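You operate a simulated robot arm through the tools that you are given. There is no shell and no other tool. Be economical: measure what you need, move in short steps, check, and stop when the job is done.

The job below is to be done with a simulated two-armed robot. You get a single attempt, and the scene is never put back.

TASK
Take the white glue pot from the side table and put it on the clear patch of the workbench. Then put the used brake block on the ledge beside the side tray. Then shut the back flap of the big carton. The order counts. Set down upright: glue pot.

It is judged by the outcome, as a careful person would: the job done as asked, and still so three seconds after it is handed in. It fails if anything else is knocked over, pushed out of place, dropped, spilled or broken.

THE ROBOT
Two 7-joint arms with two-finger parallel grippers on one trunk, on a base that drives. Base frame: it is fixed to the floor where the robot stands at the start and does not move with it; the origin is under the middle of the robot, x ahead of it, y to its left, z up; the surface under the hand at the start is at about z = 0.84. Readings come in m, rad, newtons and seconds.
The left shoulder is at the start at [0.05, 0.168, 1.107], the right one opposite. With the tool pointing down near the work surface each hand reaches from about 0.22 to 0.66 m from the robot's upright axis, wherever it stands, measured 20 degrees to its own side. Places, roughly: back flap of the big carton [-9, 4.6, 1]; clear patch of the workbench (19x17 cm) [0.46, -0.54, 0.84]; ledge beside the side tray (12x132 cm) [-0.42, 3.16, 0.96]; used brake block (4x8x3 cm) [0.7, -0.5, 0.9]. Payload 1.57 kg a hand.
The TCP of each hand is the grasp point between the finger pads, 0.03 m short of the fingertips. In the tool frame z runs along the fingers and y along their closing line. Largest opening 0.08 m; finger width 0.017, thickness 0.012; the body of the gripper, 0.04 by 0.082 m, starts 0.08 m behind the TCP.
Orientation is that of the tool frame in the base frame, as a unit quaternion [x, y, z, w]. With the fingers straight down and closing along the base's y, the tool's x points along the base's -x, its y along +y and its z along -z.

THE INTERFACE
- The arms move only by the tool servo_tool. It takes "left_plan", "right_plan" or both (then of equal length, played together; a hand with none holds still); each is a list of rows, each a list of 6 numbers: the shift along the tool's x, y, z in m, then the turn, a rotation vector about the tool's x, y, z in rad. In form: [[x, y, z, rx, ry, rz], ...]. A call has 1 to 10 rows; each row shifts and turns the commanded pose from where the row before left it, along the tool's axes as they then stand. "left_jaw" and "right_jaw" are, for a hand that has rows, the opening, from 0 (shut) to 1 (fully open), set as the call begins (left out, the last holds). A row lasts 0.2 s, in which the tool goes at most 0.05 m and 0.15 rad; a call with a longer step from one row to the next is refused whole, and so is a gripper value outside its range. A pose out of reach is approached as far as the arm can. The call stops where the force on the tool passes 40 N (or 10 N more than at its start, if that is more) or the arm is blocked; 0.2 s more then pass. The fingers move at their own pace (about 0.045 m/s each) and stop on an object; they squeeze with about 34 N. The grip force told is the motor's: it shows also when the fingers shut on nothing. Time passes only in rows, and 0.2 s behind the last, so rows that do not move let the fingers close. The reply holds the time, the measured pose of the TCP, the force on the tool along the base axes, the opening and the grip force, in the units named above and with some noise, with the torque about the TCP (base axes, N m) and any sound that the robot's microphone picked up.
- Cameras (640 x 400 px; columns grow to the right, rows downward): "scene" is now at [0.1248, -0.0101, 1.3194]; the picture's right is [-0.13, -0.99, 0.00], its down [-0.57, 0.07, -0.82] and it looks along [0.81, -0.11, -0.57] (base axes); focal length 269 px, centre (320, 200). "left" rides on the left gripper at [0.072, 0.007, -0.122] in its tool frame; the picture's right is [-0.09, 1.00, 0.00], its down [-0.84, -0.08, -0.54] and it looks along [-0.54, -0.05, 0.84] (tool axes); focal length 238 px, centre (320, 200). "right" rides on the right gripper at [0.072, -0.007, -0.122] in its tool frame; the picture's right is [0.09, 1.00, 0.00], its down [-0.84, 0.08, -0.54] and it looks along [-0.54, 0.05, 0.84] (tool axes); focal length 238 px, centre (320, 200). There is no depth. A picture from a camera that has moved, and an enlarged one, comes with that camera's place and axes in the base frame and with its lens.
- grab_frame(camera): a new picture of that camera. The clock stands still meanwhile.
- lift_body(by): slides the trunk up (or, below 0, down) by that many m; the arms and the scene camera ride with it, the base frame stays. It gives what a move gives, with no picture.
- drive_base(legs): drives the robot by 1 to 6 legs, each [ahead, left, turn to the left] in m, m and rad, along the robot's own axes; the way and the turn of a leg run together, so that a leg with both is an arc; at most 1.5 m and 3.142 rad a leg. The arms and the cameras ride along, it lands a little off, and it stops where it bumps. It gives what a move gives.
- pan_tilt(pan, tilt): turns the head with the scene camera to pan (to the left, within 1.396 rad either way) and tilt (down, from -0.506 to 1.204), counted from straight ahead of the robot. It gives what a move gives.
- close_up(camera, box): a new picture of the part [left, top, right, bottom] of that camera's present view, enlarged. The clock stands still meanwhile.
- sign_off(): hands the job in; it is judged then, once.

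Go step by step. Nothing tells you exact positions but the pictures and the camera data: compare them with the known pose of the tool, close in by small moves and look again before you grip or let go. The budget is 165 turns and 118 pictures, counting those below and the enlarged ones. Unless the task says otherwise, let go and move clear before handing in, and close with one line.

The tools are called after "Call:" by a JSON object that holds its "name" and its "arguments". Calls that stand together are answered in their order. servo_tool: Moves the arms, as the interface text tells. Its arguments: {"type":"object","properties":{"left_plan":{"type":"array"},"left_jaw":{"type":"number"},"right_plan":{"type":"array"},"right_jaw":{"type":"number"}},"required":[]} The other tools are called the same way: lift_body (by) slides the trunk up or down; drive_base (legs) drives the base; pan_tilt (pan, tilt) turns the head that bears the scene camera; grab_frame (camera) takes a picture; close_up (camera, box) takes an enlarged picture of a part of a camera's view; sign_off () hands the job in.

At the start:

```text
time: 0.0
left_ee_pos: [0.4476, 0.027, 1.0641]
left_orientation: [-0.001, 1.0, 0.0, 0.0]
left_force: [-0.8, 0.2, 0.1]
left_wrist_torque: [-0.01, 0.02, -0.01]
left_width: 0.08
left_gripper_force: 0.0
right_ee_pos: [0.4565, -0.3321, 1.0813]
right_orientation: [0.0, 1.0, 0.0, 0.0]
right_force: [-0.2, -1.1, -0.2]
right_wrist_torque: [0.03, -0.04, -0.04]
right_width: 0.0802
right_gripper_force: 0.1
trunk travel left (down, up): [-0.275, 0.168]
robot x, y, heading: [0.0026, -0.0004, 0.005]
head pan, tilt: [-0.133, 0.607]
```

scene: 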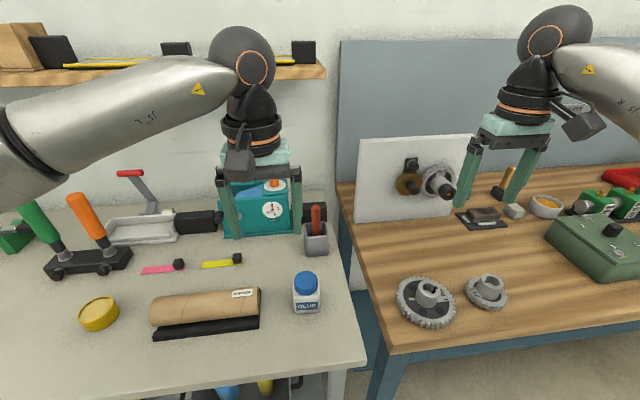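
right: 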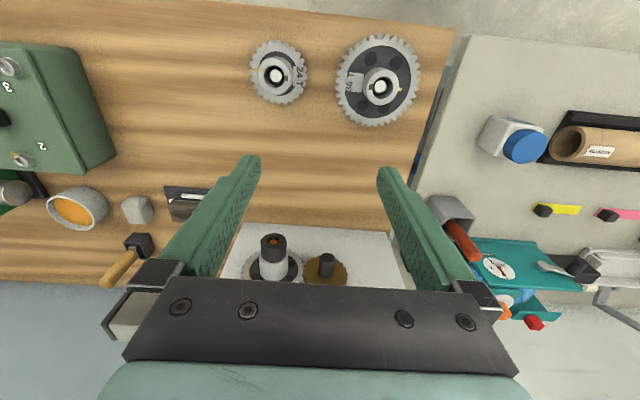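
left: 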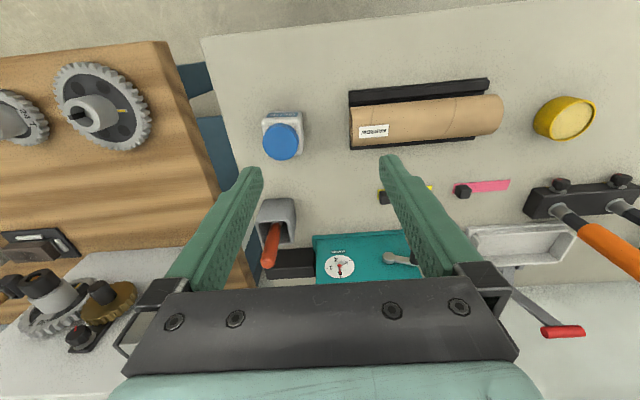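

The glue pot stands on the left (grey) table near [0.45, -0.03]. The brake block seems to lie on a dark plate at the back of the wooden bench. I'll look closer at both first.

Call:
{"name": "close_up", "arguments": {"camera": "scene", "box": [260, 240, 360, 330]}}

Call:
{"name": "close_up", "arguments": {"camera": "scene", "box": [380, 140, 640, 340]}}

Call:
{"name": "close_up", "arguments": {"camera": "left", "box": [230, 90, 350, 180]}}

```text
4.44 times, centred on (310, 285) of scene
camera zoom: at [0.1248, -0.0101, 1.3194], right [-0.13, -0.99, 0.0], down [-0.57, 0.07, -0.82], along [0.81, -0.11, -0.57], focal length 1196 px, centre (364, -178)
```

zoom: 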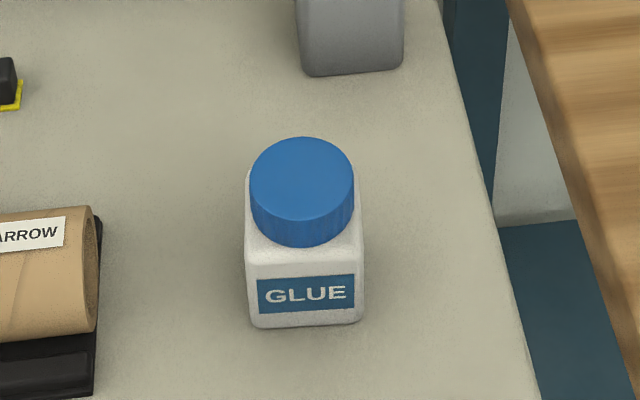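

```text
2.00 times, centred on (510, 240) of scene
camera zoom: at [0.1248, -0.0101, 1.3194], right [-0.13, -0.99, 0.0], down [-0.57, 0.07, -0.82], along [0.81, -0.11, -0.57], focal length 538 px, centre (-60, 120)
```

zoom: 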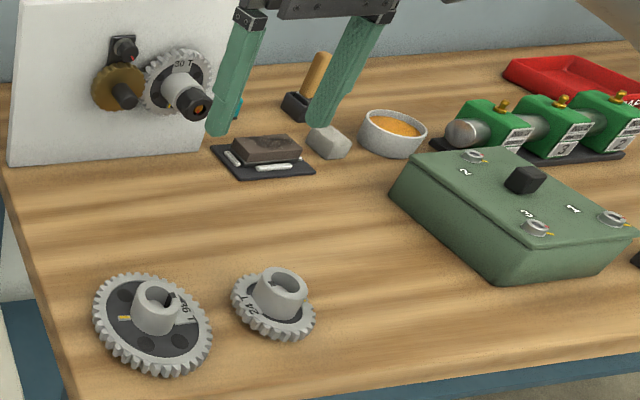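

```text
4.44 times, centred on (290, 135) of left
camera zoom: at [0.3747, 0.034, 1.1854], right [0.09, 1.0, 0.0], down [0.84, -0.08, 0.54], along [0.54, -0.05, -0.84], focal length 1059 px, centre (453, 489)
```

zoom: 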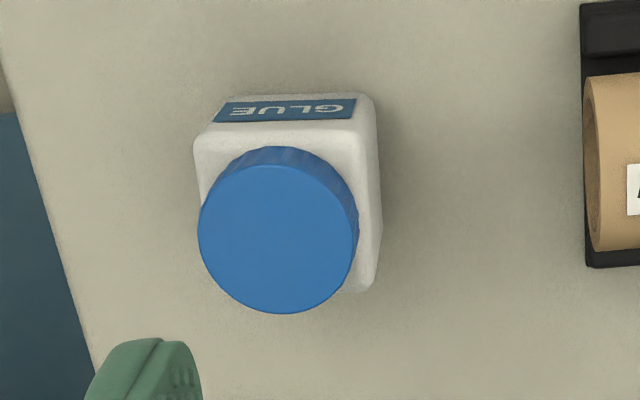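

I put the pot at about [0.46, -0.026], roughly 5 cm wide and 7 cm high. The right hand will take it, since it must go to the right. I'll clear the left hand away first, then hover the right hand over the pot.

Call:
{"name": "servo_tool", "arguments": {"left_plan": [[0, 0.04, -0.02, 0, 0, 0], [0, 0.045, -0.02, 0, 0, 0], [0, 0.045, -0.02, 0, 0, 0], [0, 0.045, 0, 0, 0, 0], [0, 0.045, 0, 0, 0, 0], [0, 0.03, 0, 0, 0, 0], [0, 0, 0, 0, 0, 0], [0, 0, 0, 0, 0, 0]], "right_plan": [[0, 0.03, 0, 0, 0, 0], [0, 0.04, 0, 0, 0, 0], [0, 0.04, 0, 0, 0, 0], [0, 0.04, 0, 0, 0, 0], [0, 0.04, 0, 0, 0, 0], [0, 0.04, 0, 0, 0, 0], [0, 0.04, 0.03, 0, 0, 0], [0, 0.035, 0.03, 0, 0, 0]], "right_jaw": 1}}

Call:
{"name": "grab_frame", "arguments": {"camera": "right"}}

Call:
{"name": "grab_frame", "arguments": {"camera": "scene"}}

```text
time: 1.8
left_ee_pos: [0.4458, 0.2808, 1.1255]
left_orientation: [-0.001, 1.0, 0.001, 0.0]
left_force: [-0.3, 0.0, -0.1]
left_wrist_torque: [0.04, 0.05, 0.03]
left_width: 0.0801
left_gripper_force: 0.0
right_ee_pos: [0.4587, -0.0277, 1.0209]
right_orientation: [0.002, 1.0, -0.001, -0.001]
right_force: [1.4, -0.2, -0.3]
right_wrist_torque: [-0.01, 0.0, 0.04]
right_width: 0.0801
right_gripper_force: 0.0
trunk travel left (down, up): [-0.275, 0.168]
robot x, y, heading: [0.0001, -0.0064, 0.001]
head pan, tilt: [-0.133, 0.607]
```

```text
111 pictures are left
camera right: at [0.386, -0.0342, 1.1435], right [-0.09, 1.0, 0.0], down [0.84, 0.08, 0.54], along [0.54, 0.05, -0.84], focal length 238 px, centre (320, 200)
```

right: 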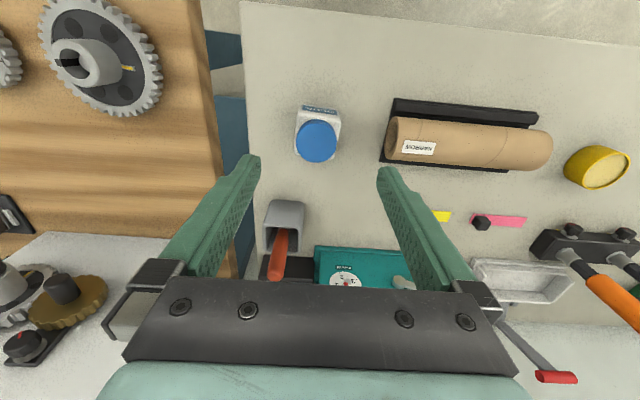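

```text
110 pictures are left
camera scene: at [0.125, -0.0096, 1.3194], right [-0.13, -0.99, 0.0], down [-0.57, 0.07, -0.82], along [0.81, -0.11, -0.57], focal length 269 px, centre (320, 200)
```

scene: 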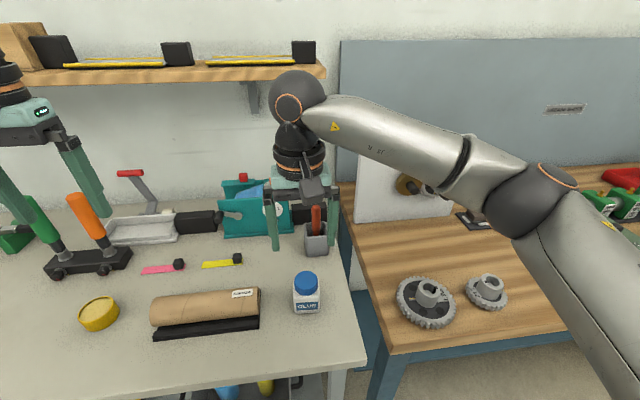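

The pot sits under the right hand. The two cameras disagree a little about its depth, which could mean the table is slightly below 0.84. I'll go down part way and compare again.

Call:
{"name": "servo_tool", "arguments": {"right_plan": [[-0.012, -0.003, 0.03, 0, 0, 0], [0, 0, 0.03, 0, 0, 0], [0, 0, 0, 0, 0, 0]]}}

Call:
{"name": "grab_frame", "arguments": {"camera": "right"}}

Call:
{"name": "close_up", "arguments": {"camera": "scene", "box": [240, 200, 380, 330]}}

```text
time: 2.6
left_ee_pos: [0.4467, 0.2793, 1.1232]
left_orientation: [-0.001, 1.0, 0.0, 0.0]
left_force: [0.6, 0.2, -0.4]
left_wrist_torque: [-0.01, 0.0, 0.05]
left_width: 0.0799
left_gripper_force: 0.1
right_ee_pos: [0.4684, -0.0313, 0.9598]
right_orientation: [-0.001, 1.0, 0.0, 0.0]
right_force: [-0.1, 0.3, -0.4]
right_wrist_torque: [0.02, -0.01, 0.01]
right_width: 0.08
right_gripper_force: 0.1
trunk travel left (down, up): [-0.275, 0.168]
robot x, y, heading: [-0.0018, -0.0001, 0.0]
head pan, tilt: [-0.133, 0.607]
```

```text
109 pictures are left
camera right: at [0.3972, -0.0383, 1.0819], right [-0.09, 1.0, 0.0], down [0.84, 0.08, 0.54], along [0.54, 0.05, -0.84], focal length 238 px, centre (320, 200)
```

right: 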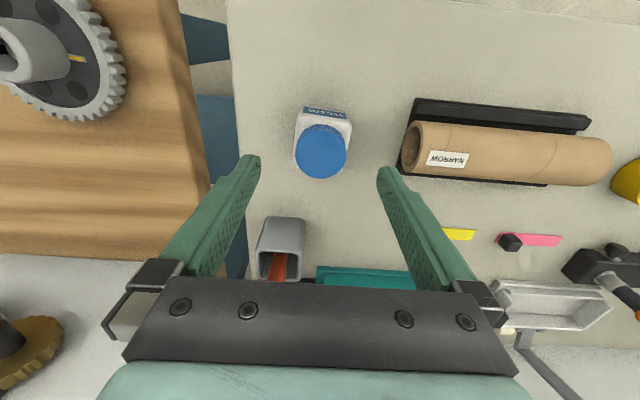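

```text
3.08 times, centred on (310, 265) of scene
camera zoom: at [0.1248, -0.0101, 1.3194], right [-0.13, -0.99, 0.0], down [-0.57, 0.07, -0.82], along [0.81, -0.11, -0.57], focal length 828 px, centre (351, 0)
```

zoom: 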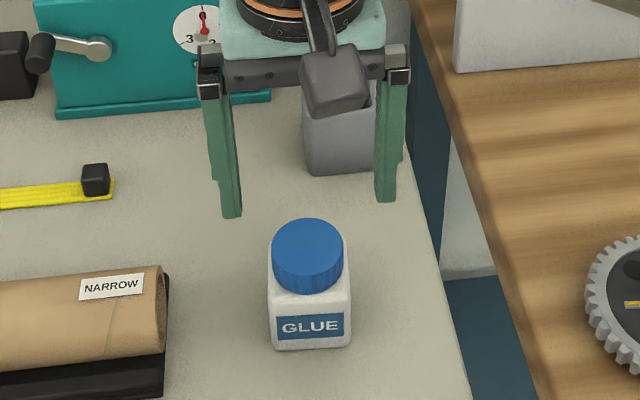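

Combining the views, the pot's centre is at about [0.475, -0.031], with its cap top near 0.883 and the table near 0.812. I'm going down in small steps with the jaws open.

Call:
{"name": "servo_tool", "arguments": {"right_plan": [[-0.007, 0, 0.02, 0, 0, 0], [0, 0, 0.03, 0, 0, 0], [0, 0, 0.03, 0, 0, 0], [0, 0, 0, 0, 0, 0]]}}

Call:
{"name": "grab_frame", "arguments": {"camera": "right"}}

Call:
{"name": "close_up", "arguments": {"camera": "scene", "box": [240, 200, 380, 330]}}

```text
time: 3.6
left_ee_pos: [0.4452, 0.2798, 1.1232]
left_orientation: [-0.001, 1.0, 0.0, 0.0]
left_force: [-0.1, 0.3, 0.5]
left_wrist_torque: [-0.02, 0.04, 0.02]
left_width: 0.08
left_gripper_force: 0.0
right_ee_pos: [0.4765, -0.0299, 0.8805]
right_orientation: [0.0, 1.0, 0.0, 0.0]
right_force: [0.1, 0.1, -0.8]
right_wrist_torque: [0.0, -0.02, -0.04]
right_width: 0.0798
right_gripper_force: 0.0
trunk travel left (down, up): [-0.275, 0.168]
robot x, y, heading: [-0.0015, -0.0006, -0.001]
head pan, tilt: [-0.133, 0.607]
```

```text
107 pictures are left
camera right: at [0.4054, -0.0369, 1.0011], right [-0.09, 1.0, 0.0], down [0.84, 0.08, 0.54], along [0.54, 0.05, -0.84], focal length 238 px, centre (320, 200)
```

right: 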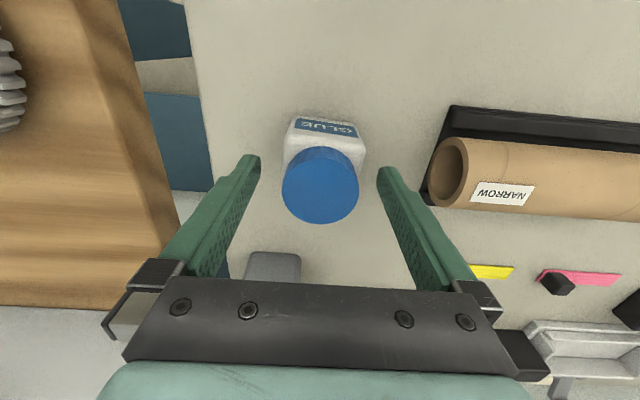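

```text
3.08 times, centred on (310, 265) of scene
camera zoom: at [0.1248, -0.0101, 1.3194], right [-0.13, -0.99, 0.0], down [-0.57, 0.07, -0.82], along [0.81, -0.11, -0.57], focal length 828 px, centre (351, 0)
```

zoom: 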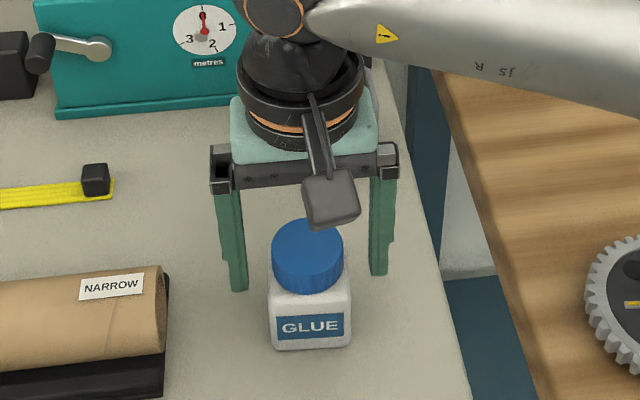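

The fingers straddle the pot cleanly and the estimates now agree. Next: down to a TCP height of 0.85, then close.

Call:
{"name": "servo_tool", "arguments": {"right_plan": [[0, -0.001, 0.015, 0, 0, 0], [0, 0, 0.014, 0, 0, 0], [0, 0, 0, 0, 0, 0]]}}

Call:
{"name": "servo_tool", "arguments": {"right_plan": [[0, 0, 0, 0, 0, 0], [0, 0, 0, 0, 0, 0], [0, 0, 0, 0, 0, 0], [0, 0, 0, 0, 0, 0]], "right_jaw": 0}}

Call:
{"name": "grab_frame", "arguments": {"camera": "right"}}

Call:
{"name": "close_up", "arguments": {"camera": "scene", "box": [240, 200, 380, 330]}}

```text
time: 4.4
left_ee_pos: [0.446, 0.2802, 1.1244]
left_orientation: [0.0, 1.0, -0.001, 0.0]
left_force: [0.3, -0.1, 0.4]
left_wrist_torque: [0.0, -0.01, 0.01]
left_width: 0.0797
left_gripper_force: 0.1
right_ee_pos: [0.4753, -0.0312, 0.8507]
right_orientation: [0.0, 1.0, 0.0, 0.0]
right_force: [-0.7, 0.0, 0.8]
right_wrist_torque: [0.0, 0.0, 0.05]
right_width: 0.0801
right_gripper_force: 0.0
trunk travel left (down, up): [-0.275, 0.168]
robot x, y, heading: [0.0001, 0.0014, 0.0]
head pan, tilt: [-0.133, 0.607]
```

```text
time: 5.4
left_ee_pos: [0.4457, 0.2791, 1.1249]
left_orientation: [-0.001, 1.0, 0.0, 0.0]
left_force: [0.1, -0.4, 0.1]
left_wrist_torque: [0.0, 0.02, -0.03]
left_width: 0.0801
left_gripper_force: 0.1
right_ee_pos: [0.4757, -0.0308, 0.8521]
right_orientation: [0.0, 1.0, 0.0, 0.001]
right_force: [-0.4, 0.4, 0.4]
right_wrist_torque: [0.02, 0.02, 0.01]
right_width: 0.0542
right_gripper_force: 33.9
trunk travel left (down, up): [-0.275, 0.168]
robot x, y, heading: [-0.0007, 0.0002, 0.001]
head pan, tilt: [-0.133, 0.607]
```

```text
105 pictures are left
camera right: at [0.4046, -0.0374, 0.9735], right [-0.09, 1.0, 0.0], down [0.84, 0.08, 0.54], along [0.54, 0.05, -0.84], focal length 238 px, centre (320, 200)
```

right: 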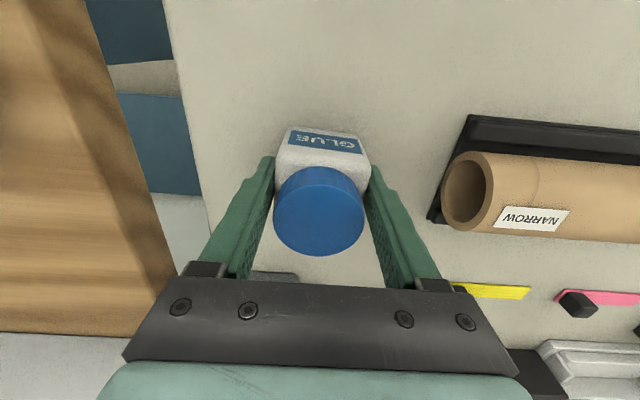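

```text
3.08 times, centred on (310, 265) of scene
camera zoom: at [0.1249, -0.0101, 1.3194], right [-0.13, -0.99, 0.0], down [-0.57, 0.07, -0.82], along [0.81, -0.11, -0.57], focal length 828 px, centre (351, 0)
```

zoom: 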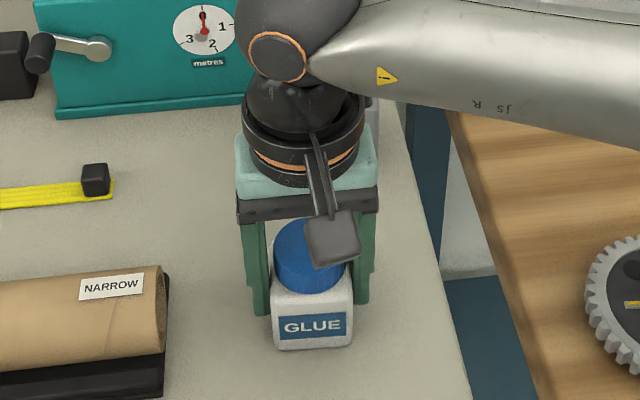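

The pot is gripped at a width of 5.4 cm. I'll lift it, then carry it over to the patch.

Call:
{"name": "servo_tool", "arguments": {"right_plan": [[0, 0, -0.01, 0, 0, 0], [0, 0, -0.03, 0, 0, 0], [0, 0, -0.04, 0, 0, 0], [0, 0, -0.04, 0, 0, 0], [0, -0.02, -0.04, 0, 0, 0], [0, -0.04, -0.02, 0, 0, 0], [0, -0.045, 0, 0, 0, 0], [0, -0.045, 0, 0, 0, 0], [0, -0.045, 0, 0, 0, 0], [0, -0.045, 0, 0, 0, 0]]}}

Call:
{"name": "servo_tool", "arguments": {"right_plan": [[0, -0.045, 0, 0, 0, 0], [0, -0.045, 0, 0, 0, 0], [0, -0.045, 0, 0, 0, 0], [0, -0.045, 0, 0, 0, 0], [0.005, -0.045, 0, 0, 0, 0], [0.01, -0.035, 0, 0, 0, 0], [0, 0, 0, 0, 0, 0]]}}

Call:
{"name": "grab_frame", "arguments": {"camera": "right"}}

Call:
{"name": "grab_frame", "arguments": {"camera": "scene"}}

```text
time: 7.6
left_ee_pos: [0.4456, 0.2793, 1.1236]
left_orientation: [-0.001, 1.0, 0.0, 0.0]
left_force: [0.4, 0.5, 0.6]
left_wrist_torque: [0.01, 0.02, 0.0]
left_width: 0.08
left_gripper_force: 0.0
right_ee_pos: [0.4765, -0.2742, 1.0328]
right_orientation: [0.0, 1.0, 0.0, 0.0]
right_force: [0.0, 0.2, -1.7]
right_wrist_torque: [0.01, -0.02, 0.0]
right_width: 0.0542
right_gripper_force: 34.5
trunk travel left (down, up): [-0.275, 0.168]
robot x, y, heading: [0.0039, 0.0018, 0.001]
head pan, tilt: [-0.133, 0.607]
```

```text
time: 9.2
left_ee_pos: [0.4457, 0.2796, 1.1241]
left_orientation: [-0.001, 1.0, 0.0, 0.0]
left_force: [0.2, 0.3, -0.4]
left_wrist_torque: [-0.02, -0.02, 0.0]
left_width: 0.0799
left_gripper_force: 0.1
right_ee_pos: [0.4449, -0.4829, 1.0142]
right_orientation: [0.002, 1.0, 0.001, 0.0]
right_force: [-0.5, 0.6, -1.4]
right_wrist_torque: [-0.02, 0.01, 0.0]
right_width: 0.0538
right_gripper_force: 33.5
right hand out of reach, approached as far as the arm can: row 5, 6
trunk travel left (down, up): [-0.275, 0.168]
robot x, y, heading: [0.0003, 0.0002, -0.002]
head pan, tilt: [-0.133, 0.607]
```

```text
103 pictures are left
camera right: at [0.3734, -0.4894, 1.1361], right [-0.09, 1.0, 0.0], down [0.84, 0.07, 0.54], along [0.54, 0.05, -0.84], focal length 238 px, centre (320, 200)
```

right: 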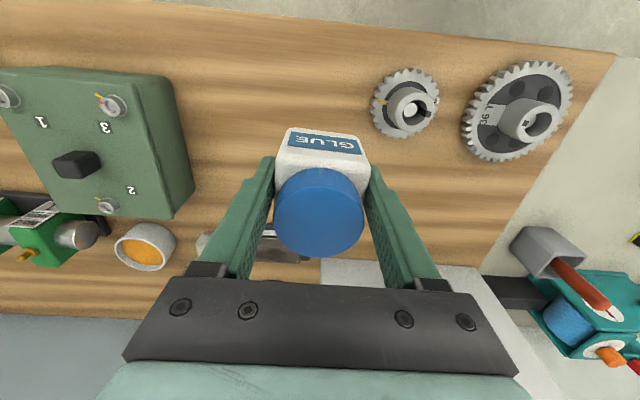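

```text
102 pictures are left
camera scene: at [0.1247, -0.0102, 1.3194], right [-0.13, -0.99, 0.0], down [-0.57, 0.08, -0.82], along [0.81, -0.11, -0.57], focal length 269 px, centre (320, 200)
```

scene: 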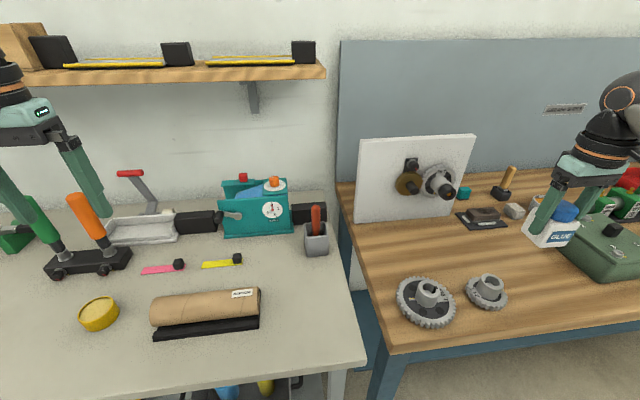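

The arm is at the edge of its reach, so I'll shift the base 0.2 m to the right.

Call:
{"name": "drive_base", "arguments": {"legs": [[0, -0.2, 0]]}}

Call:
{"name": "grab_frame", "arguments": {"camera": "right"}}

Call:
{"name": "grab_frame", "arguments": {"camera": "scene"}}

```text
time: 11.6
left_ee_pos: [0.4459, 0.0829, 1.1241]
left_orientation: [-0.004, 1.0, 0.0, 0.0]
left_force: [1.0, 0.3, 0.9]
left_wrist_torque: [0.03, 0.0, 0.02]
left_width: 0.08
left_gripper_force: 0.0
right_ee_pos: [0.4492, -0.6774, 1.0147]
right_orientation: [-0.002, 1.0, 0.0, 0.0]
right_force: [-0.8, -0.4, -1.9]
right_wrist_torque: [-0.01, 0.0, -0.03]
right_width: 0.0539
right_gripper_force: 34.3
trunk travel left (down, up): [-0.275, 0.168]
robot x, y, heading: [0.0046, -0.1986, 0.008]
head pan, tilt: [-0.133, 0.607]
```

```text
101 pictures are left
camera right: at [0.3774, -0.685, 1.136], right [-0.1, 1.0, 0.0], down [0.84, 0.08, 0.54], along [0.54, 0.05, -0.84], focal length 238 px, centre (320, 200)
```

right: 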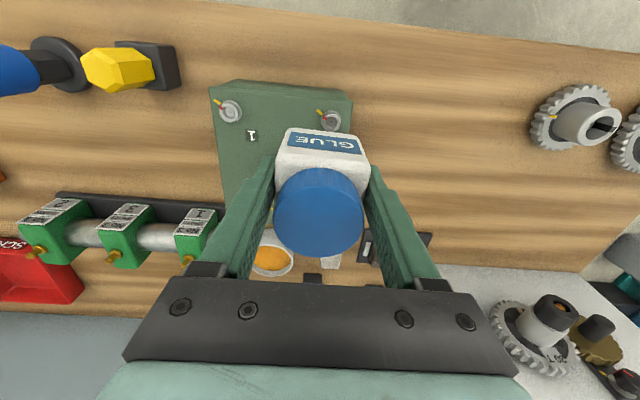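

```text
100 pictures are left
camera scene: at [0.1256, -0.2076, 1.3194], right [-0.13, -0.99, 0.0], down [-0.57, 0.07, -0.82], along [0.81, -0.1, -0.57], focal length 269 px, centre (320, 200)
```

scene: 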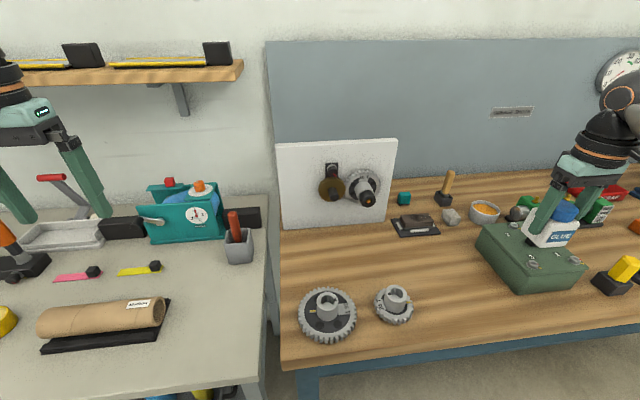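

The bench patch is centred between the small gear and the green box. I'm bringing the pot over [0.46, -0.54].

Call:
{"name": "servo_tool", "arguments": {"right_plan": [[-0.003, 0.03, 0, 0, 0, 0], [-0.003, 0.04, 0, 0, 0, 0], [-0.003, 0.04, 0, 0, 0, 0], [-0.002, 0.027, 0, 0, 0, 0], [0, 0, 0.02, 0, 0, 0], [0, 0, 0.03, 0, 0, 0], [0, 0, 0.02, 0, 0, 0], [0, 0, 0, 0, 0, 0]]}}

Call:
{"name": "grab_frame", "arguments": {"camera": "right"}}

Call:
{"name": "grab_frame", "arguments": {"camera": "scene"}}

```text
time: 13.4
left_ee_pos: [0.4435, 0.0843, 1.1238]
left_orientation: [-0.003, 1.0, 0.0, 0.0]
left_force: [0.4, -0.4, -0.1]
left_wrist_torque: [0.01, -0.01, 0.01]
left_width: 0.0799
left_gripper_force: 0.1
right_ee_pos: [0.4603, -0.5401, 0.946]
right_orientation: [-0.001, 1.0, 0.001, 0.0]
right_force: [-0.3, -0.1, -1.7]
right_wrist_torque: [-0.01, 0.03, 0.0]
right_width: 0.0538
right_gripper_force: 34.1
trunk travel left (down, up): [-0.275, 0.168]
robot x, y, heading: [-0.0019, -0.2003, 0.007]
head pan, tilt: [-0.133, 0.607]
```

```text
99 pictures are left
camera right: at [0.388, -0.5473, 1.0669], right [-0.1, 1.0, 0.0], down [0.84, 0.08, 0.54], along [0.54, 0.05, -0.84], focal length 238 px, centre (320, 200)
```

right: 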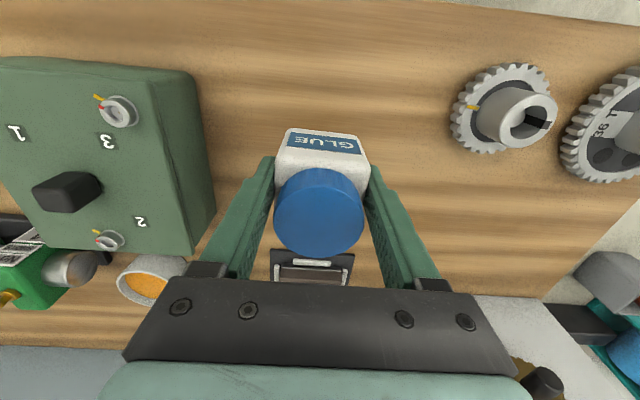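

```text
98 pictures are left
camera scene: at [0.1256, -0.2073, 1.3194], right [-0.13, -0.99, 0.0], down [-0.57, 0.07, -0.82], along [0.81, -0.1, -0.57], focal length 269 px, centre (320, 200)
```

scene: 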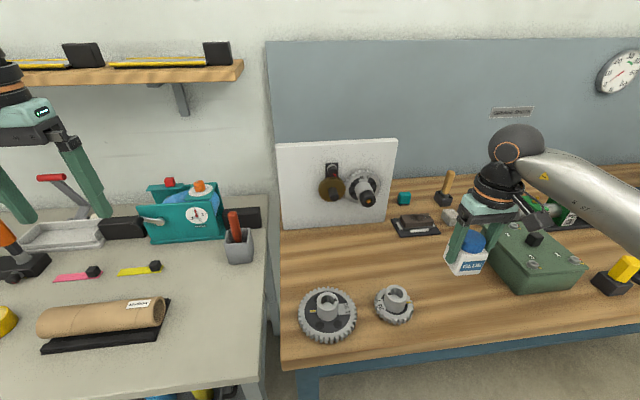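

The pot is above the middle of the clear patch. I'll lower it slowly, watching for contact.

Call:
{"name": "servo_tool", "arguments": {"right_plan": [[0, 0, 0.02, 0, 0, 0], [0, 0, 0.02, 0, 0, 0], [0, 0, 0.01, 0, 0, 0], [0, 0, 0, 0, 0, 0]]}}

Call:
{"name": "close_up", "arguments": {"camera": "scene", "box": [390, 190, 550, 320]}}

```text
time: 14.4
left_ee_pos: [0.4443, 0.0843, 1.1236]
left_orientation: [-0.004, 1.0, -0.001, 0.0]
left_force: [-0.1, -0.6, 0.6]
left_wrist_torque: [0.01, -0.02, -0.04]
left_width: 0.0797
left_gripper_force: 0.1
right_ee_pos: [0.4588, -0.5401, 0.894]
right_orientation: [-0.002, 1.0, 0.001, 0.0]
right_force: [0.8, 0.9, -1.5]
right_wrist_torque: [0.01, -0.02, 0.02]
right_width: 0.0539
right_gripper_force: 34.3
trunk travel left (down, up): [-0.275, 0.168]
robot x, y, heading: [-0.0003, -0.1984, -0.001]
head pan, tilt: [-0.133, 0.607]
```

```text
3.08 times, centred on (470, 255) of scene
camera zoom: at [0.1256, -0.2074, 1.3194], right [-0.13, -0.99, 0.0], down [-0.57, 0.07, -0.82], along [0.81, -0.1, -0.57], focal length 828 px, centre (-142, 31)
```

zoom: 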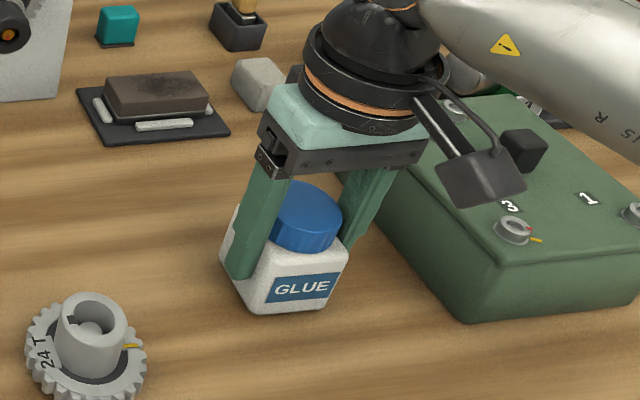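

Call:
{"name": "servo_tool", "arguments": {"right_plan": [[0, 0, 0.005, 0, 0, 0], [0, 0, 0.004, 0, 0, 0], [0, 0, 0, 0, 0, 0]]}}

Call:
{"name": "servo_tool", "arguments": {"right_plan": [[0, 0, 0.003, 0, 0, 0], [0, 0, 0, 0, 0, 0]]}}

Call:
{"name": "servo_tool", "arguments": {"right_plan": [[0, 0, 0.003, 0, 0, 0], [0, 0, 0, 0, 0, 0]]}}

```text
time: 15.2
left_ee_pos: [0.4414, 0.0857, 1.1248]
left_orientation: [-0.003, 1.0, -0.002, 0.002]
left_force: [0.2, -1.0, -0.3]
left_wrist_torque: [0.01, -0.01, 0.01]
left_width: 0.08
left_gripper_force: 0.1
right_ee_pos: [0.4591, -0.5388, 0.891]
right_orientation: [-0.001, 1.0, -0.001, 0.005]
right_force: [-2.9, -3.4, 33.5]
right_wrist_torque: [-0.19, 0.02, -0.45]
right_width: 0.0536
right_gripper_force: 33.7
trunk travel left (down, up): [-0.275, 0.168]
robot x, y, heading: [-0.0008, -0.2002, 0.004]
head pan, tilt: [-0.133, 0.607]
```

```text
time: 15.8
left_ee_pos: [0.442, 0.0853, 1.1241]
left_orientation: [-0.003, 1.0, -0.001, 0.002]
left_force: [0.2, -0.1, -0.4]
left_wrist_torque: [0.05, 0.0, -0.02]
left_width: 0.0801
left_gripper_force: 0.0
right_ee_pos: [0.4573, -0.5394, 0.8881]
right_orientation: [-0.001, 1.0, 0.001, 0.005]
right_force: [-2.2, -5.2, 34.3]
right_wrist_torque: [-0.25, -0.01, -0.06]
right_width: 0.0536
right_gripper_force: 34.0
trunk travel left (down, up): [-0.275, 0.168]
robot x, y, heading: [0.0004, -0.1958, 0.01]
head pan, tilt: [-0.133, 0.607]
```

```text
time: 16.4
left_ee_pos: [0.4414, 0.0861, 1.1256]
left_orientation: [-0.003, 1.0, 0.0, 0.002]
left_force: [-1.3, -0.4, -0.2]
left_wrist_torque: [0.05, 0.0, -0.01]
left_width: 0.0802
left_gripper_force: 0.0
right_ee_pos: [0.4592, -0.5382, 0.8851]
right_orientation: [-0.001, 1.0, 0.001, 0.004]
right_force: [-0.9, -5.7, 33.7]
right_wrist_torque: [-0.27, 0.03, -0.04]
right_width: 0.0535
right_gripper_force: 34.0
trunk travel left (down, up): [-0.275, 0.168]
robot x, y, heading: [-0.0026, -0.1965, 0.004]
head pan, tilt: [-0.133, 0.607]
```

The pot is standing on the bench; contact began at about 0.891. I'll open the jaws and retreat straight up.

Call:
{"name": "servo_tool", "arguments": {"right_plan": [[0, 0, -0.001, 0, 0, 0], [0, 0, 0, 0, 0, 0], [0, 0, 0, 0, 0, 0]], "right_jaw": 1}}

Call:
{"name": "grab_frame", "arguments": {"camera": "right"}}

```text
time: 17.2
left_ee_pos: [0.4442, 0.0845, 1.1237]
left_orientation: [-0.003, 1.0, 0.0, 0.0]
left_force: [-0.7, 0.2, 0.2]
left_wrist_torque: [0.01, -0.01, 0.0]
left_width: 0.0802
left_gripper_force: 0.0
right_ee_pos: [0.4592, -0.5408, 0.8792]
right_orientation: [-0.002, 1.0, 0.001, 0.0]
right_force: [-0.3, -0.4, 0.1]
right_wrist_torque: [-0.02, 0.0, 0.01]
right_width: 0.08
right_gripper_force: 0.1
trunk travel left (down, up): [-0.275, 0.168]
robot x, y, heading: [0.0003, -0.1948, 0.003]
head pan, tilt: [-0.133, 0.607]
```

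```text
96 pictures are left
camera right: at [0.3874, -0.5475, 1.0019], right [-0.1, 1.0, 0.0], down [0.84, 0.08, 0.54], along [0.54, 0.05, -0.84], focal length 238 px, centre (320, 200)
```

right: 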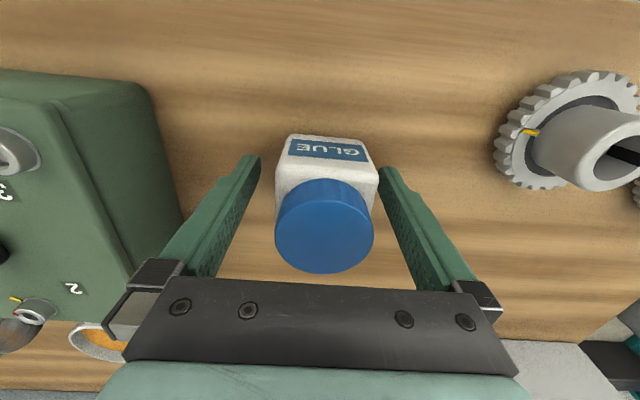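

The pot stands upright and free. I'll rise straight up and look at the brake block.

Call:
{"name": "servo_tool", "arguments": {"right_plan": [[0, 0, -0.03, 0, 0, 0], [0, 0, -0.04, 0, 0, 0], [0, 0, -0.04, 0, 0, 0], [0, 0, -0.04, 0, 0, 0], [0, 0, 0, 0, 0, 0]]}}

Call:
{"name": "grab_frame", "arguments": {"camera": "right"}}

Call:
{"name": "close_up", "arguments": {"camera": "scene", "box": [370, 170, 530, 300]}}

```text
time: 18.4
left_ee_pos: [0.4455, 0.0842, 1.1239]
left_orientation: [-0.004, 1.0, 0.0, 0.0]
left_force: [0.1, -0.7, -0.5]
left_wrist_torque: [-0.01, 0.05, -0.05]
left_width: 0.0799
left_gripper_force: 0.0
right_ee_pos: [0.4601, -0.5444, 1.0329]
right_orientation: [-0.001, 1.0, 0.001, -0.001]
right_force: [0.3, -0.5, 0.4]
right_wrist_torque: [0.02, 0.02, -0.02]
right_width: 0.08
right_gripper_force: 0.0
trunk travel left (down, up): [-0.275, 0.168]
robot x, y, heading: [0.0017, -0.1925, 0.008]
head pan, tilt: [-0.133, 0.607]
```

```text
95 pictures are left
camera right: at [0.3881, -0.5506, 1.1539], right [-0.1, 1.0, 0.0], down [0.84, 0.08, 0.54], along [0.54, 0.05, -0.84], focal length 238 px, centre (320, 200)
```

right: 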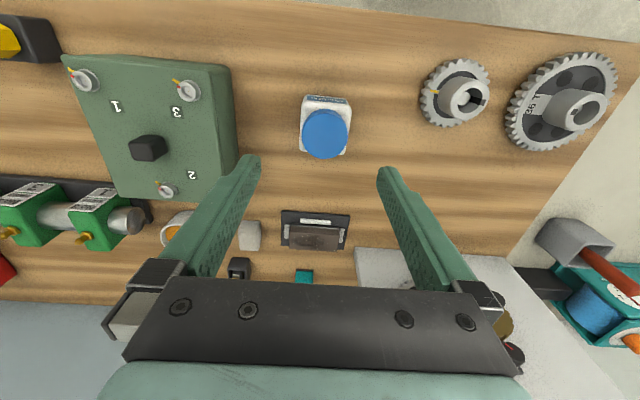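

```text
3.08 times, centred on (450, 235) of scene
camera zoom: at [0.1256, -0.2074, 1.3194], right [-0.13, -0.99, 0.0], down [-0.57, 0.07, -0.82], along [0.81, -0.1, -0.57], focal length 828 px, centre (-80, 92)
```

zoom: 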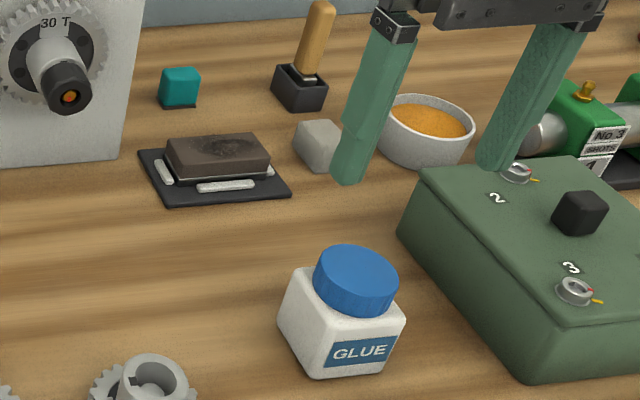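

The brake block sits on a small black mat near [0.625, -0.53], long side along y, so I need the fingers closing along x. I'll turn the wrist 90° and shift the base a bit right and ahead for reach.

Call:
{"name": "servo_tool", "arguments": {"right_plan": [[0, 0, -0.02, 0, 0, -0.1], [0, 0, 0, 0, 0, -0.15], [0, 0, 0, 0, 0, -0.15], [0, 0, 0, 0, 0, -0.15], [0, 0, 0, 0, 0, -0.15], [0, 0, 0, 0, 0, -0.15], [0, 0, 0, 0, 0, -0.15], [0, 0, 0, 0, 0, -0.15], [0, 0, 0, 0, 0, -0.15], [0, 0, 0, 0, 0, -0.15]]}}

Call:
{"name": "servo_tool", "arguments": {"right_plan": [[0, 0, 0, 0, 0, -0.12], [0, 0, 0, 0, 0, 0]]}}

Call:
{"name": "drive_base", "arguments": {"legs": [[0, -0.15, 0], [0.04, 0, 0]]}}

Call:
{"name": "grab_frame", "arguments": {"camera": "right"}}

Call:
{"name": "grab_frame", "arguments": {"camera": "scene"}}

```text
time: 20.6
left_ee_pos: [0.4443, 0.0838, 1.1245]
left_orientation: [-0.003, 1.0, 0.0, 0.0]
left_force: [-0.8, -0.2, 0.5]
left_wrist_torque: [0.02, -0.01, 0.02]
left_width: 0.0799
left_gripper_force: 0.0
right_ee_pos: [0.2972, -0.3577, 1.0335]
right_orientation: [-0.664, 0.748, 0.001, 0.001]
right_force: [-0.5, -0.3, 0.3]
right_wrist_torque: [0.0, -0.03, 0.02]
right_width: 0.0797
right_gripper_force: 0.0
right hand out of reach, approached as far as the arm can: row 4, 5, 6, 7, 8, 9, 10
trunk travel left (down, up): [-0.275, 0.168]
robot x, y, heading: [-0.0008, -0.1962, 0.007]
head pan, tilt: [-0.133, 0.607]
```

```text
time: 21.2
left_ee_pos: [0.4449, 0.0855, 1.1248]
left_orientation: [-0.003, 1.0, -0.001, 0.0]
left_force: [0.7, 0.3, -0.7]
left_wrist_torque: [0.04, 0.0, -0.01]
left_width: 0.0801
left_gripper_force: 0.1
right_ee_pos: [0.2777, -0.344, 1.0333]
right_orientation: [0.708, -0.706, -0.001, 0.0]
right_force: [-0.6, -0.6, 0.5]
right_wrist_torque: [0.01, -0.02, -0.03]
right_width: 0.08
right_gripper_force: 0.1
right hand out of reach, approached as far as the arm can: row 1
trunk travel left (down, up): [-0.275, 0.168]
robot x, y, heading: [0.0031, -0.1997, 0.006]
head pan, tilt: [-0.133, 0.607]
```

```text
time: 23.6
left_ee_pos: [0.4858, -0.0649, 1.1239]
left_orientation: [-0.003, 1.0, 0.0, 0.0]
left_force: [-0.4, -0.9, -0.4]
left_wrist_torque: [0.01, 0.03, 0.0]
left_width: 0.0801
left_gripper_force: 0.1
right_ee_pos: [0.3182, -0.4928, 1.0332]
right_orientation: [-0.706, 0.708, 0.001, 0.0]
right_force: [-0.3, 0.1, 0.2]
right_wrist_torque: [0.02, 0.02, 0.0]
right_width: 0.0799
right_gripper_force: 0.0
trunk travel left (down, up): [-0.275, 0.168]
robot x, y, heading: [0.0419, -0.3462, 0.004]
head pan, tilt: [-0.133, 0.607]
```

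```text
93 pictures are left
camera right: at [0.3254, -0.5649, 1.1547], right [-1.0, -0.09, 0.0], down [-0.07, 0.84, 0.54], along [-0.05, 0.54, -0.84], focal length 238 px, centre (320, 200)
```

right: 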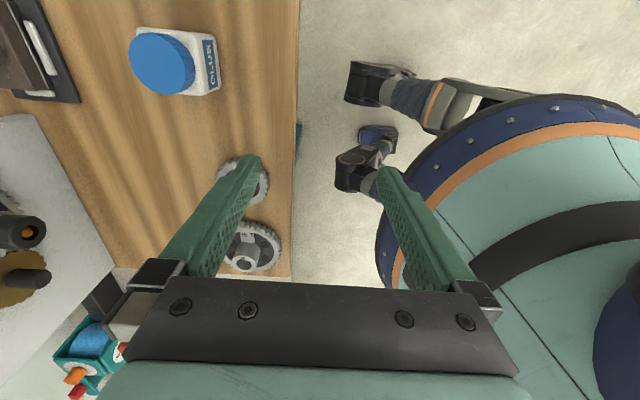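

```text
92 pictures are left
camera scene: at [0.1665, -0.3551, 1.3193], right [-0.13, -0.99, 0.0], down [-0.57, 0.07, -0.82], along [0.81, -0.11, -0.57], focal length 269 px, centre (320, 200)
```

scene: 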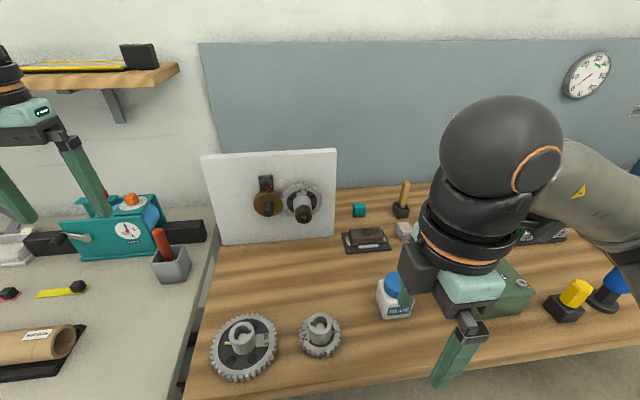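

The negative turn cost a lot of reach. I'll turn the wrist the other way, to +90° in total, staying at this height.

Call:
{"name": "servo_tool", "arguments": {"right_plan": [[0, 0, -0.02, 0, 0, 0.15], [0, 0, -0.02, 0, 0, 0.15], [0, 0, 0, 0, 0, 0.15], [0, 0, 0, 0, 0, 0.15], [0, 0, 0, 0, 0, 0.15], [0, 0, 0, 0, 0, 0.15], [0, 0, 0, 0, 0, 0.15], [0, 0, 0, 0, 0, 0.15], [0, 0, 0, 0, 0, 0.15], [0, 0, 0, 0, 0, 0.15]]}}

Call:
{"name": "servo_tool", "arguments": {"right_plan": [[0, 0, 0, 0, 0, 0.15], [0, 0, 0, 0, 0, 0.15], [0, 0, 0, 0, 0, 0.15], [0, 0, 0, 0, 0, 0.15], [0, 0, 0, 0, 0, 0.15], [0, 0, 0, 0, 0, 0.15], [0, 0, 0, 0, 0, 0.15], [0, 0, 0, 0, 0, 0.15], [0, 0, 0, 0, 0, 0.15], [0, 0, 0, 0, 0, 0.15]]}}

```text
time: 25.8
left_ee_pos: [0.486, -0.0652, 1.1241]
left_orientation: [-0.003, 1.0, 0.0, 0.0]
left_force: [0.5, -0.1, 0.4]
left_wrist_torque: [0.0, 0.03, -0.04]
left_width: 0.0796
left_gripper_force: 0.1
right_ee_pos: [0.3178, -0.4924, 1.0735]
right_orientation: [-0.033, 0.999, 0.001, 0.0]
right_force: [-0.3, 0.0, 0.2]
right_wrist_torque: [0.0, -0.04, -0.01]
right_width: 0.0797
right_gripper_force: 0.1
trunk travel left (down, up): [-0.275, 0.168]
robot x, y, heading: [0.0442, -0.3457, 0.001]
head pan, tilt: [-0.133, 0.607]
```

```text
time: 28.0
left_ee_pos: [0.486, -0.0645, 1.1242]
left_orientation: [-0.003, 1.0, 0.0, 0.0]
left_force: [-0.1, -0.2, -0.3]
left_wrist_torque: [-0.01, 0.02, -0.01]
left_width: 0.0799
left_gripper_force: 0.1
right_ee_pos: [0.3193, -0.4932, 1.0732]
right_orientation: [0.657, 0.754, 0.0, -0.001]
right_force: [-0.7, -0.1, -0.8]
right_wrist_torque: [0.03, -0.04, -0.03]
right_width: 0.0804
right_gripper_force: 0.0
trunk travel left (down, up): [-0.275, 0.168]
robot x, y, heading: [0.0394, -0.3446, 0.005]
head pan, tilt: [-0.133, 0.607]
```

Call:
{"name": "servo_tool", "arguments": {"right_plan": [[-0.017, 0.03, 0, 0, 0, 0.137], [-0.02, 0.035, 0, 0, 0, 0], [0, 0.04, 0, 0, 0, 0], [0, 0.045, 0, 0, 0, 0], [0, 0.045, 0, 0, 0, 0], [0, 0.045, 0, 0, 0, 0], [0, 0.035, 0, 0, 0, 0], [0, 0.03, 0, 0, 0, 0], [0, 0, 0, 0, 0, 0]]}}

Call:
{"name": "grab_frame", "arguments": {"camera": "right"}}

Call:
{"name": "grab_frame", "arguments": {"camera": "scene"}}

```text
time: 30.0
left_ee_pos: [0.4856, -0.0659, 1.1246]
left_orientation: [-0.003, 1.0, 0.0, -0.001]
left_force: [0.5, -0.5, 0.0]
left_wrist_torque: [-0.03, -0.05, -0.01]
left_width: 0.0802
left_gripper_force: 0.1
right_ee_pos: [0.6248, -0.5247, 1.0742]
right_orientation: [0.705, 0.709, 0.0, 0.0]
right_force: [0.9, -0.4, 0.3]
right_wrist_torque: [0.01, -0.02, 0.02]
right_width: 0.08
right_gripper_force: 0.1
trunk travel left (down, up): [-0.275, 0.168]
robot x, y, heading: [0.0424, -0.3458, 0.004]
head pan, tilt: [-0.133, 0.607]
```

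```text
91 pictures are left
camera right: at [0.6183, -0.4521, 1.1953], right [1.0, 0.1, 0.0], down [0.08, -0.84, 0.54], along [0.05, -0.54, -0.84], focal length 238 px, centre (320, 200)
```

right: 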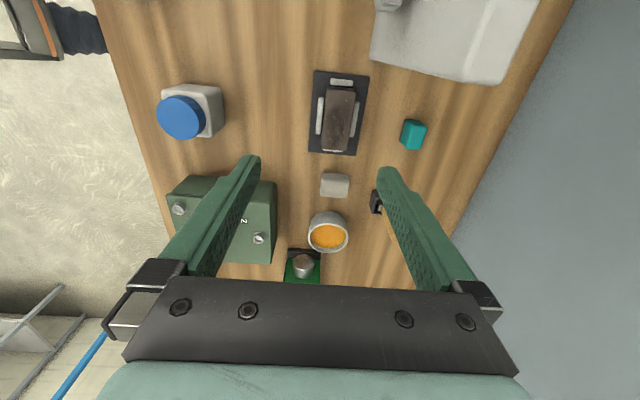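

```text
90 pictures are left
camera scene: at [0.1657, -0.3554, 1.3194], right [-0.13, -0.99, 0.0], down [-0.57, 0.07, -0.82], along [0.81, -0.11, -0.57], focal length 269 px, centre (320, 200)
```

scene: 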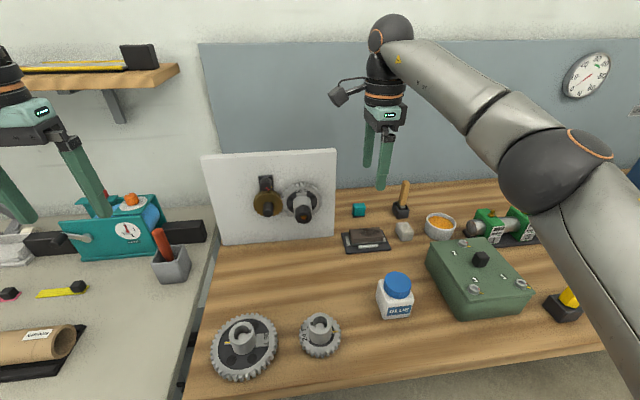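

Call:
{"name": "close_up", "arguments": {"camera": "right", "box": [280, 50, 400, 170]}}

Call:
{"name": "close_up", "arguments": {"camera": "scene", "box": [320, 160, 440, 270]}}

```text
3.33 times, centred on (340, 110) of right
camera zoom: at [0.6183, -0.4521, 1.1953], right [1.0, 0.1, 0.0], down [0.08, -0.84, 0.54], along [0.05, -0.54, -0.84], focal length 794 px, centre (253, 500)
```

zoom: 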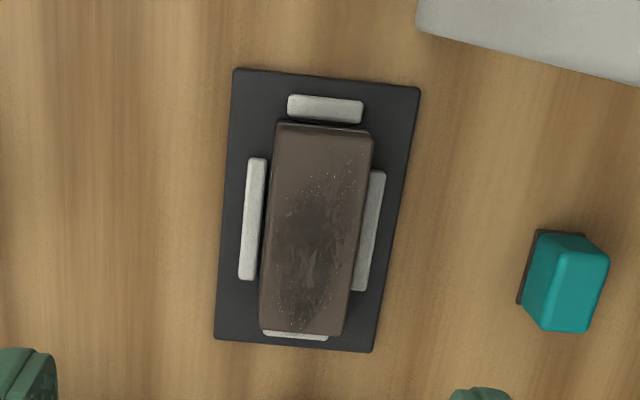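

```text
3.64 times, centred on (380, 215) of scene
camera zoom: at [0.1657, -0.3554, 1.3194], right [-0.13, -0.99, 0.0], down [-0.57, 0.07, -0.82], along [0.81, -0.11, -0.57], focal length 978 px, centre (102, 146)
```

zoom: 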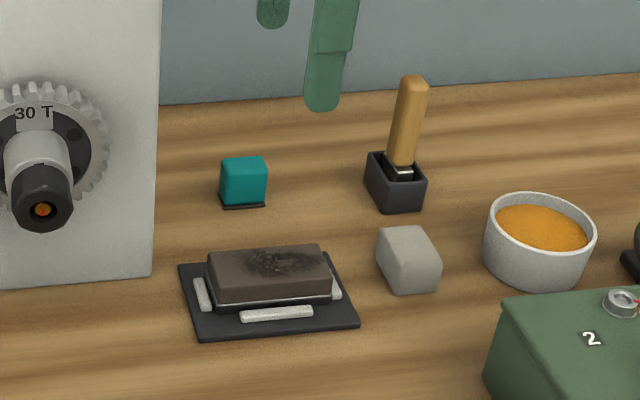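

The block is at [0.647, -0.529], aligned with the axes within about 1°. Low white rails flank it, so the fingertips must stay just above them. I'll go down part way.

Call:
{"name": "servo_tool", "arguments": {"right_plan": [[-0.004, 0.022, 0, 0, 0, 0], [0, 0, 0.04, 0, 0, 0], [0, 0, 0.04, 0, 0, 0], [0, 0, 0.045, 0, 0, 0], [0, 0, 0, 0, 0, 0]]}}

Call:
{"name": "grab_frame", "arguments": {"camera": "right"}}

Call:
{"name": "close_up", "arguments": {"camera": "scene", "box": [320, 160, 440, 270]}}

```text
time: 31.2
left_ee_pos: [0.4858, -0.0641, 1.123]
left_orientation: [-0.002, 1.0, 0.0, 0.0]
left_force: [1.1, 0.0, 0.4]
left_wrist_torque: [-0.02, 0.02, -0.02]
left_width: 0.0799
left_gripper_force: 0.0
right_ee_pos: [0.634, -0.5258, 0.9491]
right_orientation: [0.706, 0.708, 0.001, 0.0]
right_force: [0.1, -0.1, 1.0]
right_wrist_torque: [0.02, 0.01, 0.0]
right_width: 0.08
right_gripper_force: 0.0
right hand out of reach, approached as far as the arm can: row 1
trunk travel left (down, up): [-0.275, 0.168]
robot x, y, heading: [0.0419, -0.343, 0.005]
head pan, tilt: [-0.133, 0.607]
```

```text
87 pictures are left
camera right: at [0.6281, -0.4539, 1.0707], right [1.0, 0.09, 0.0], down [0.08, -0.84, 0.54], along [0.05, -0.54, -0.84], focal length 238 px, centre (320, 200)
```

right: 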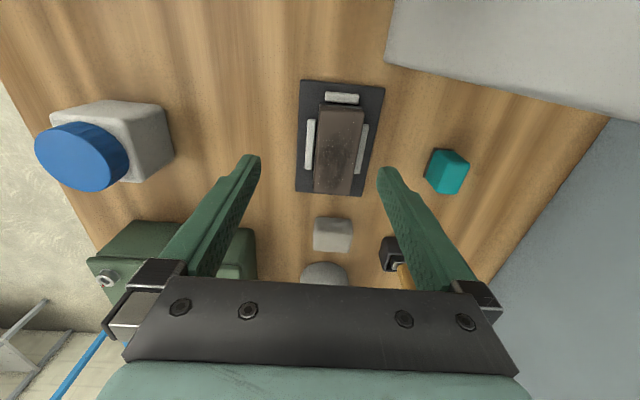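

```text
3.64 times, centred on (380, 215) of scene
camera zoom: at [0.1656, -0.3551, 1.3194], right [-0.13, -0.99, 0.0], down [-0.57, 0.07, -0.82], along [0.81, -0.11, -0.57], focal length 978 px, centre (102, 146)
```

zoom: 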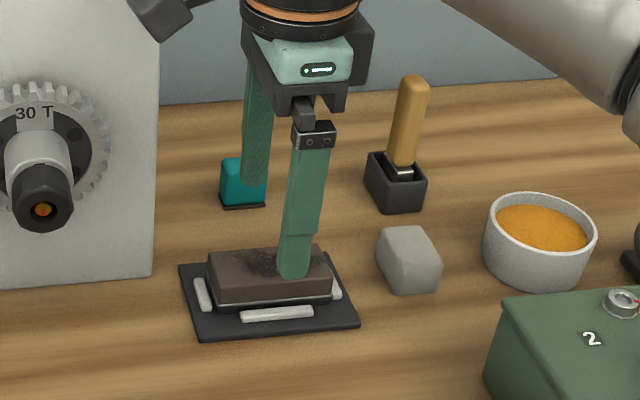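

The arm runs out of reach at x≈0.635, so I'll raise the hand a bit and check the gap between base and bench before driving ahead.

Call:
{"name": "servo_tool", "arguments": {"right_plan": [[0, 0, -0.04, 0, 0, 0], [0, 0, -0.04, 0, 0, 0], [0, 0, 0, 0, 0, 0]]}}

Call:
{"name": "pan_tilt", "arguments": {"pan": 0, "tilt": 1.2}}

Call:
{"name": "grab_frame", "arguments": {"camera": "scene"}}

```text
time: 32.0
left_ee_pos: [0.4854, -0.0642, 1.1238]
left_orientation: [-0.003, 1.0, 0.0, 0.0]
left_force: [-1.1, -0.6, -0.1]
left_wrist_torque: [-0.01, 0.01, -0.03]
left_width: 0.08
left_gripper_force: 0.0
right_ee_pos: [0.6345, -0.5266, 1.0275]
right_orientation: [0.706, 0.708, 0.001, -0.001]
right_force: [-0.4, 0.2, 0.0]
right_wrist_torque: [-0.02, -0.01, -0.01]
right_width: 0.0801
right_gripper_force: 0.1
trunk travel left (down, up): [-0.275, 0.168]
robot x, y, heading: [0.0451, -0.3464, 0.004]
head pan, tilt: [-0.133, 0.607]
```

```text
time: 33.0
left_ee_pos: [0.4866, -0.065, 1.1239]
left_orientation: [-0.002, 1.0, -0.001, 0.001]
left_force: [0.6, -0.2, 0.3]
left_wrist_torque: [0.0, 0.01, -0.03]
left_width: 0.0802
left_gripper_force: 0.2
right_ee_pos: [0.635, -0.5277, 1.028]
right_orientation: [0.705, 0.709, 0.001, -0.001]
right_force: [-0.3, -0.7, -0.5]
right_wrist_torque: [0.03, 0.02, 0.0]
right_width: 0.0797
right_gripper_force: 0.0
trunk travel left (down, up): [-0.275, 0.168]
robot x, y, heading: [0.0437, -0.3508, 0.004]
head pan, tilt: [0.0, 1.201]
```

```text
85 pictures are left
camera scene: at [0.1342, -0.3436, 1.2754], right [0.0, -1.0, 0.0], down [-0.93, 0.0, -0.36], along [0.36, 0.0, -0.93], focal length 269 px, centre (320, 200)
```

scene: 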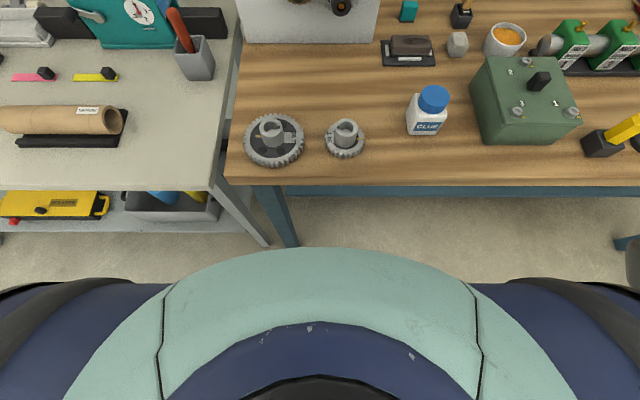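

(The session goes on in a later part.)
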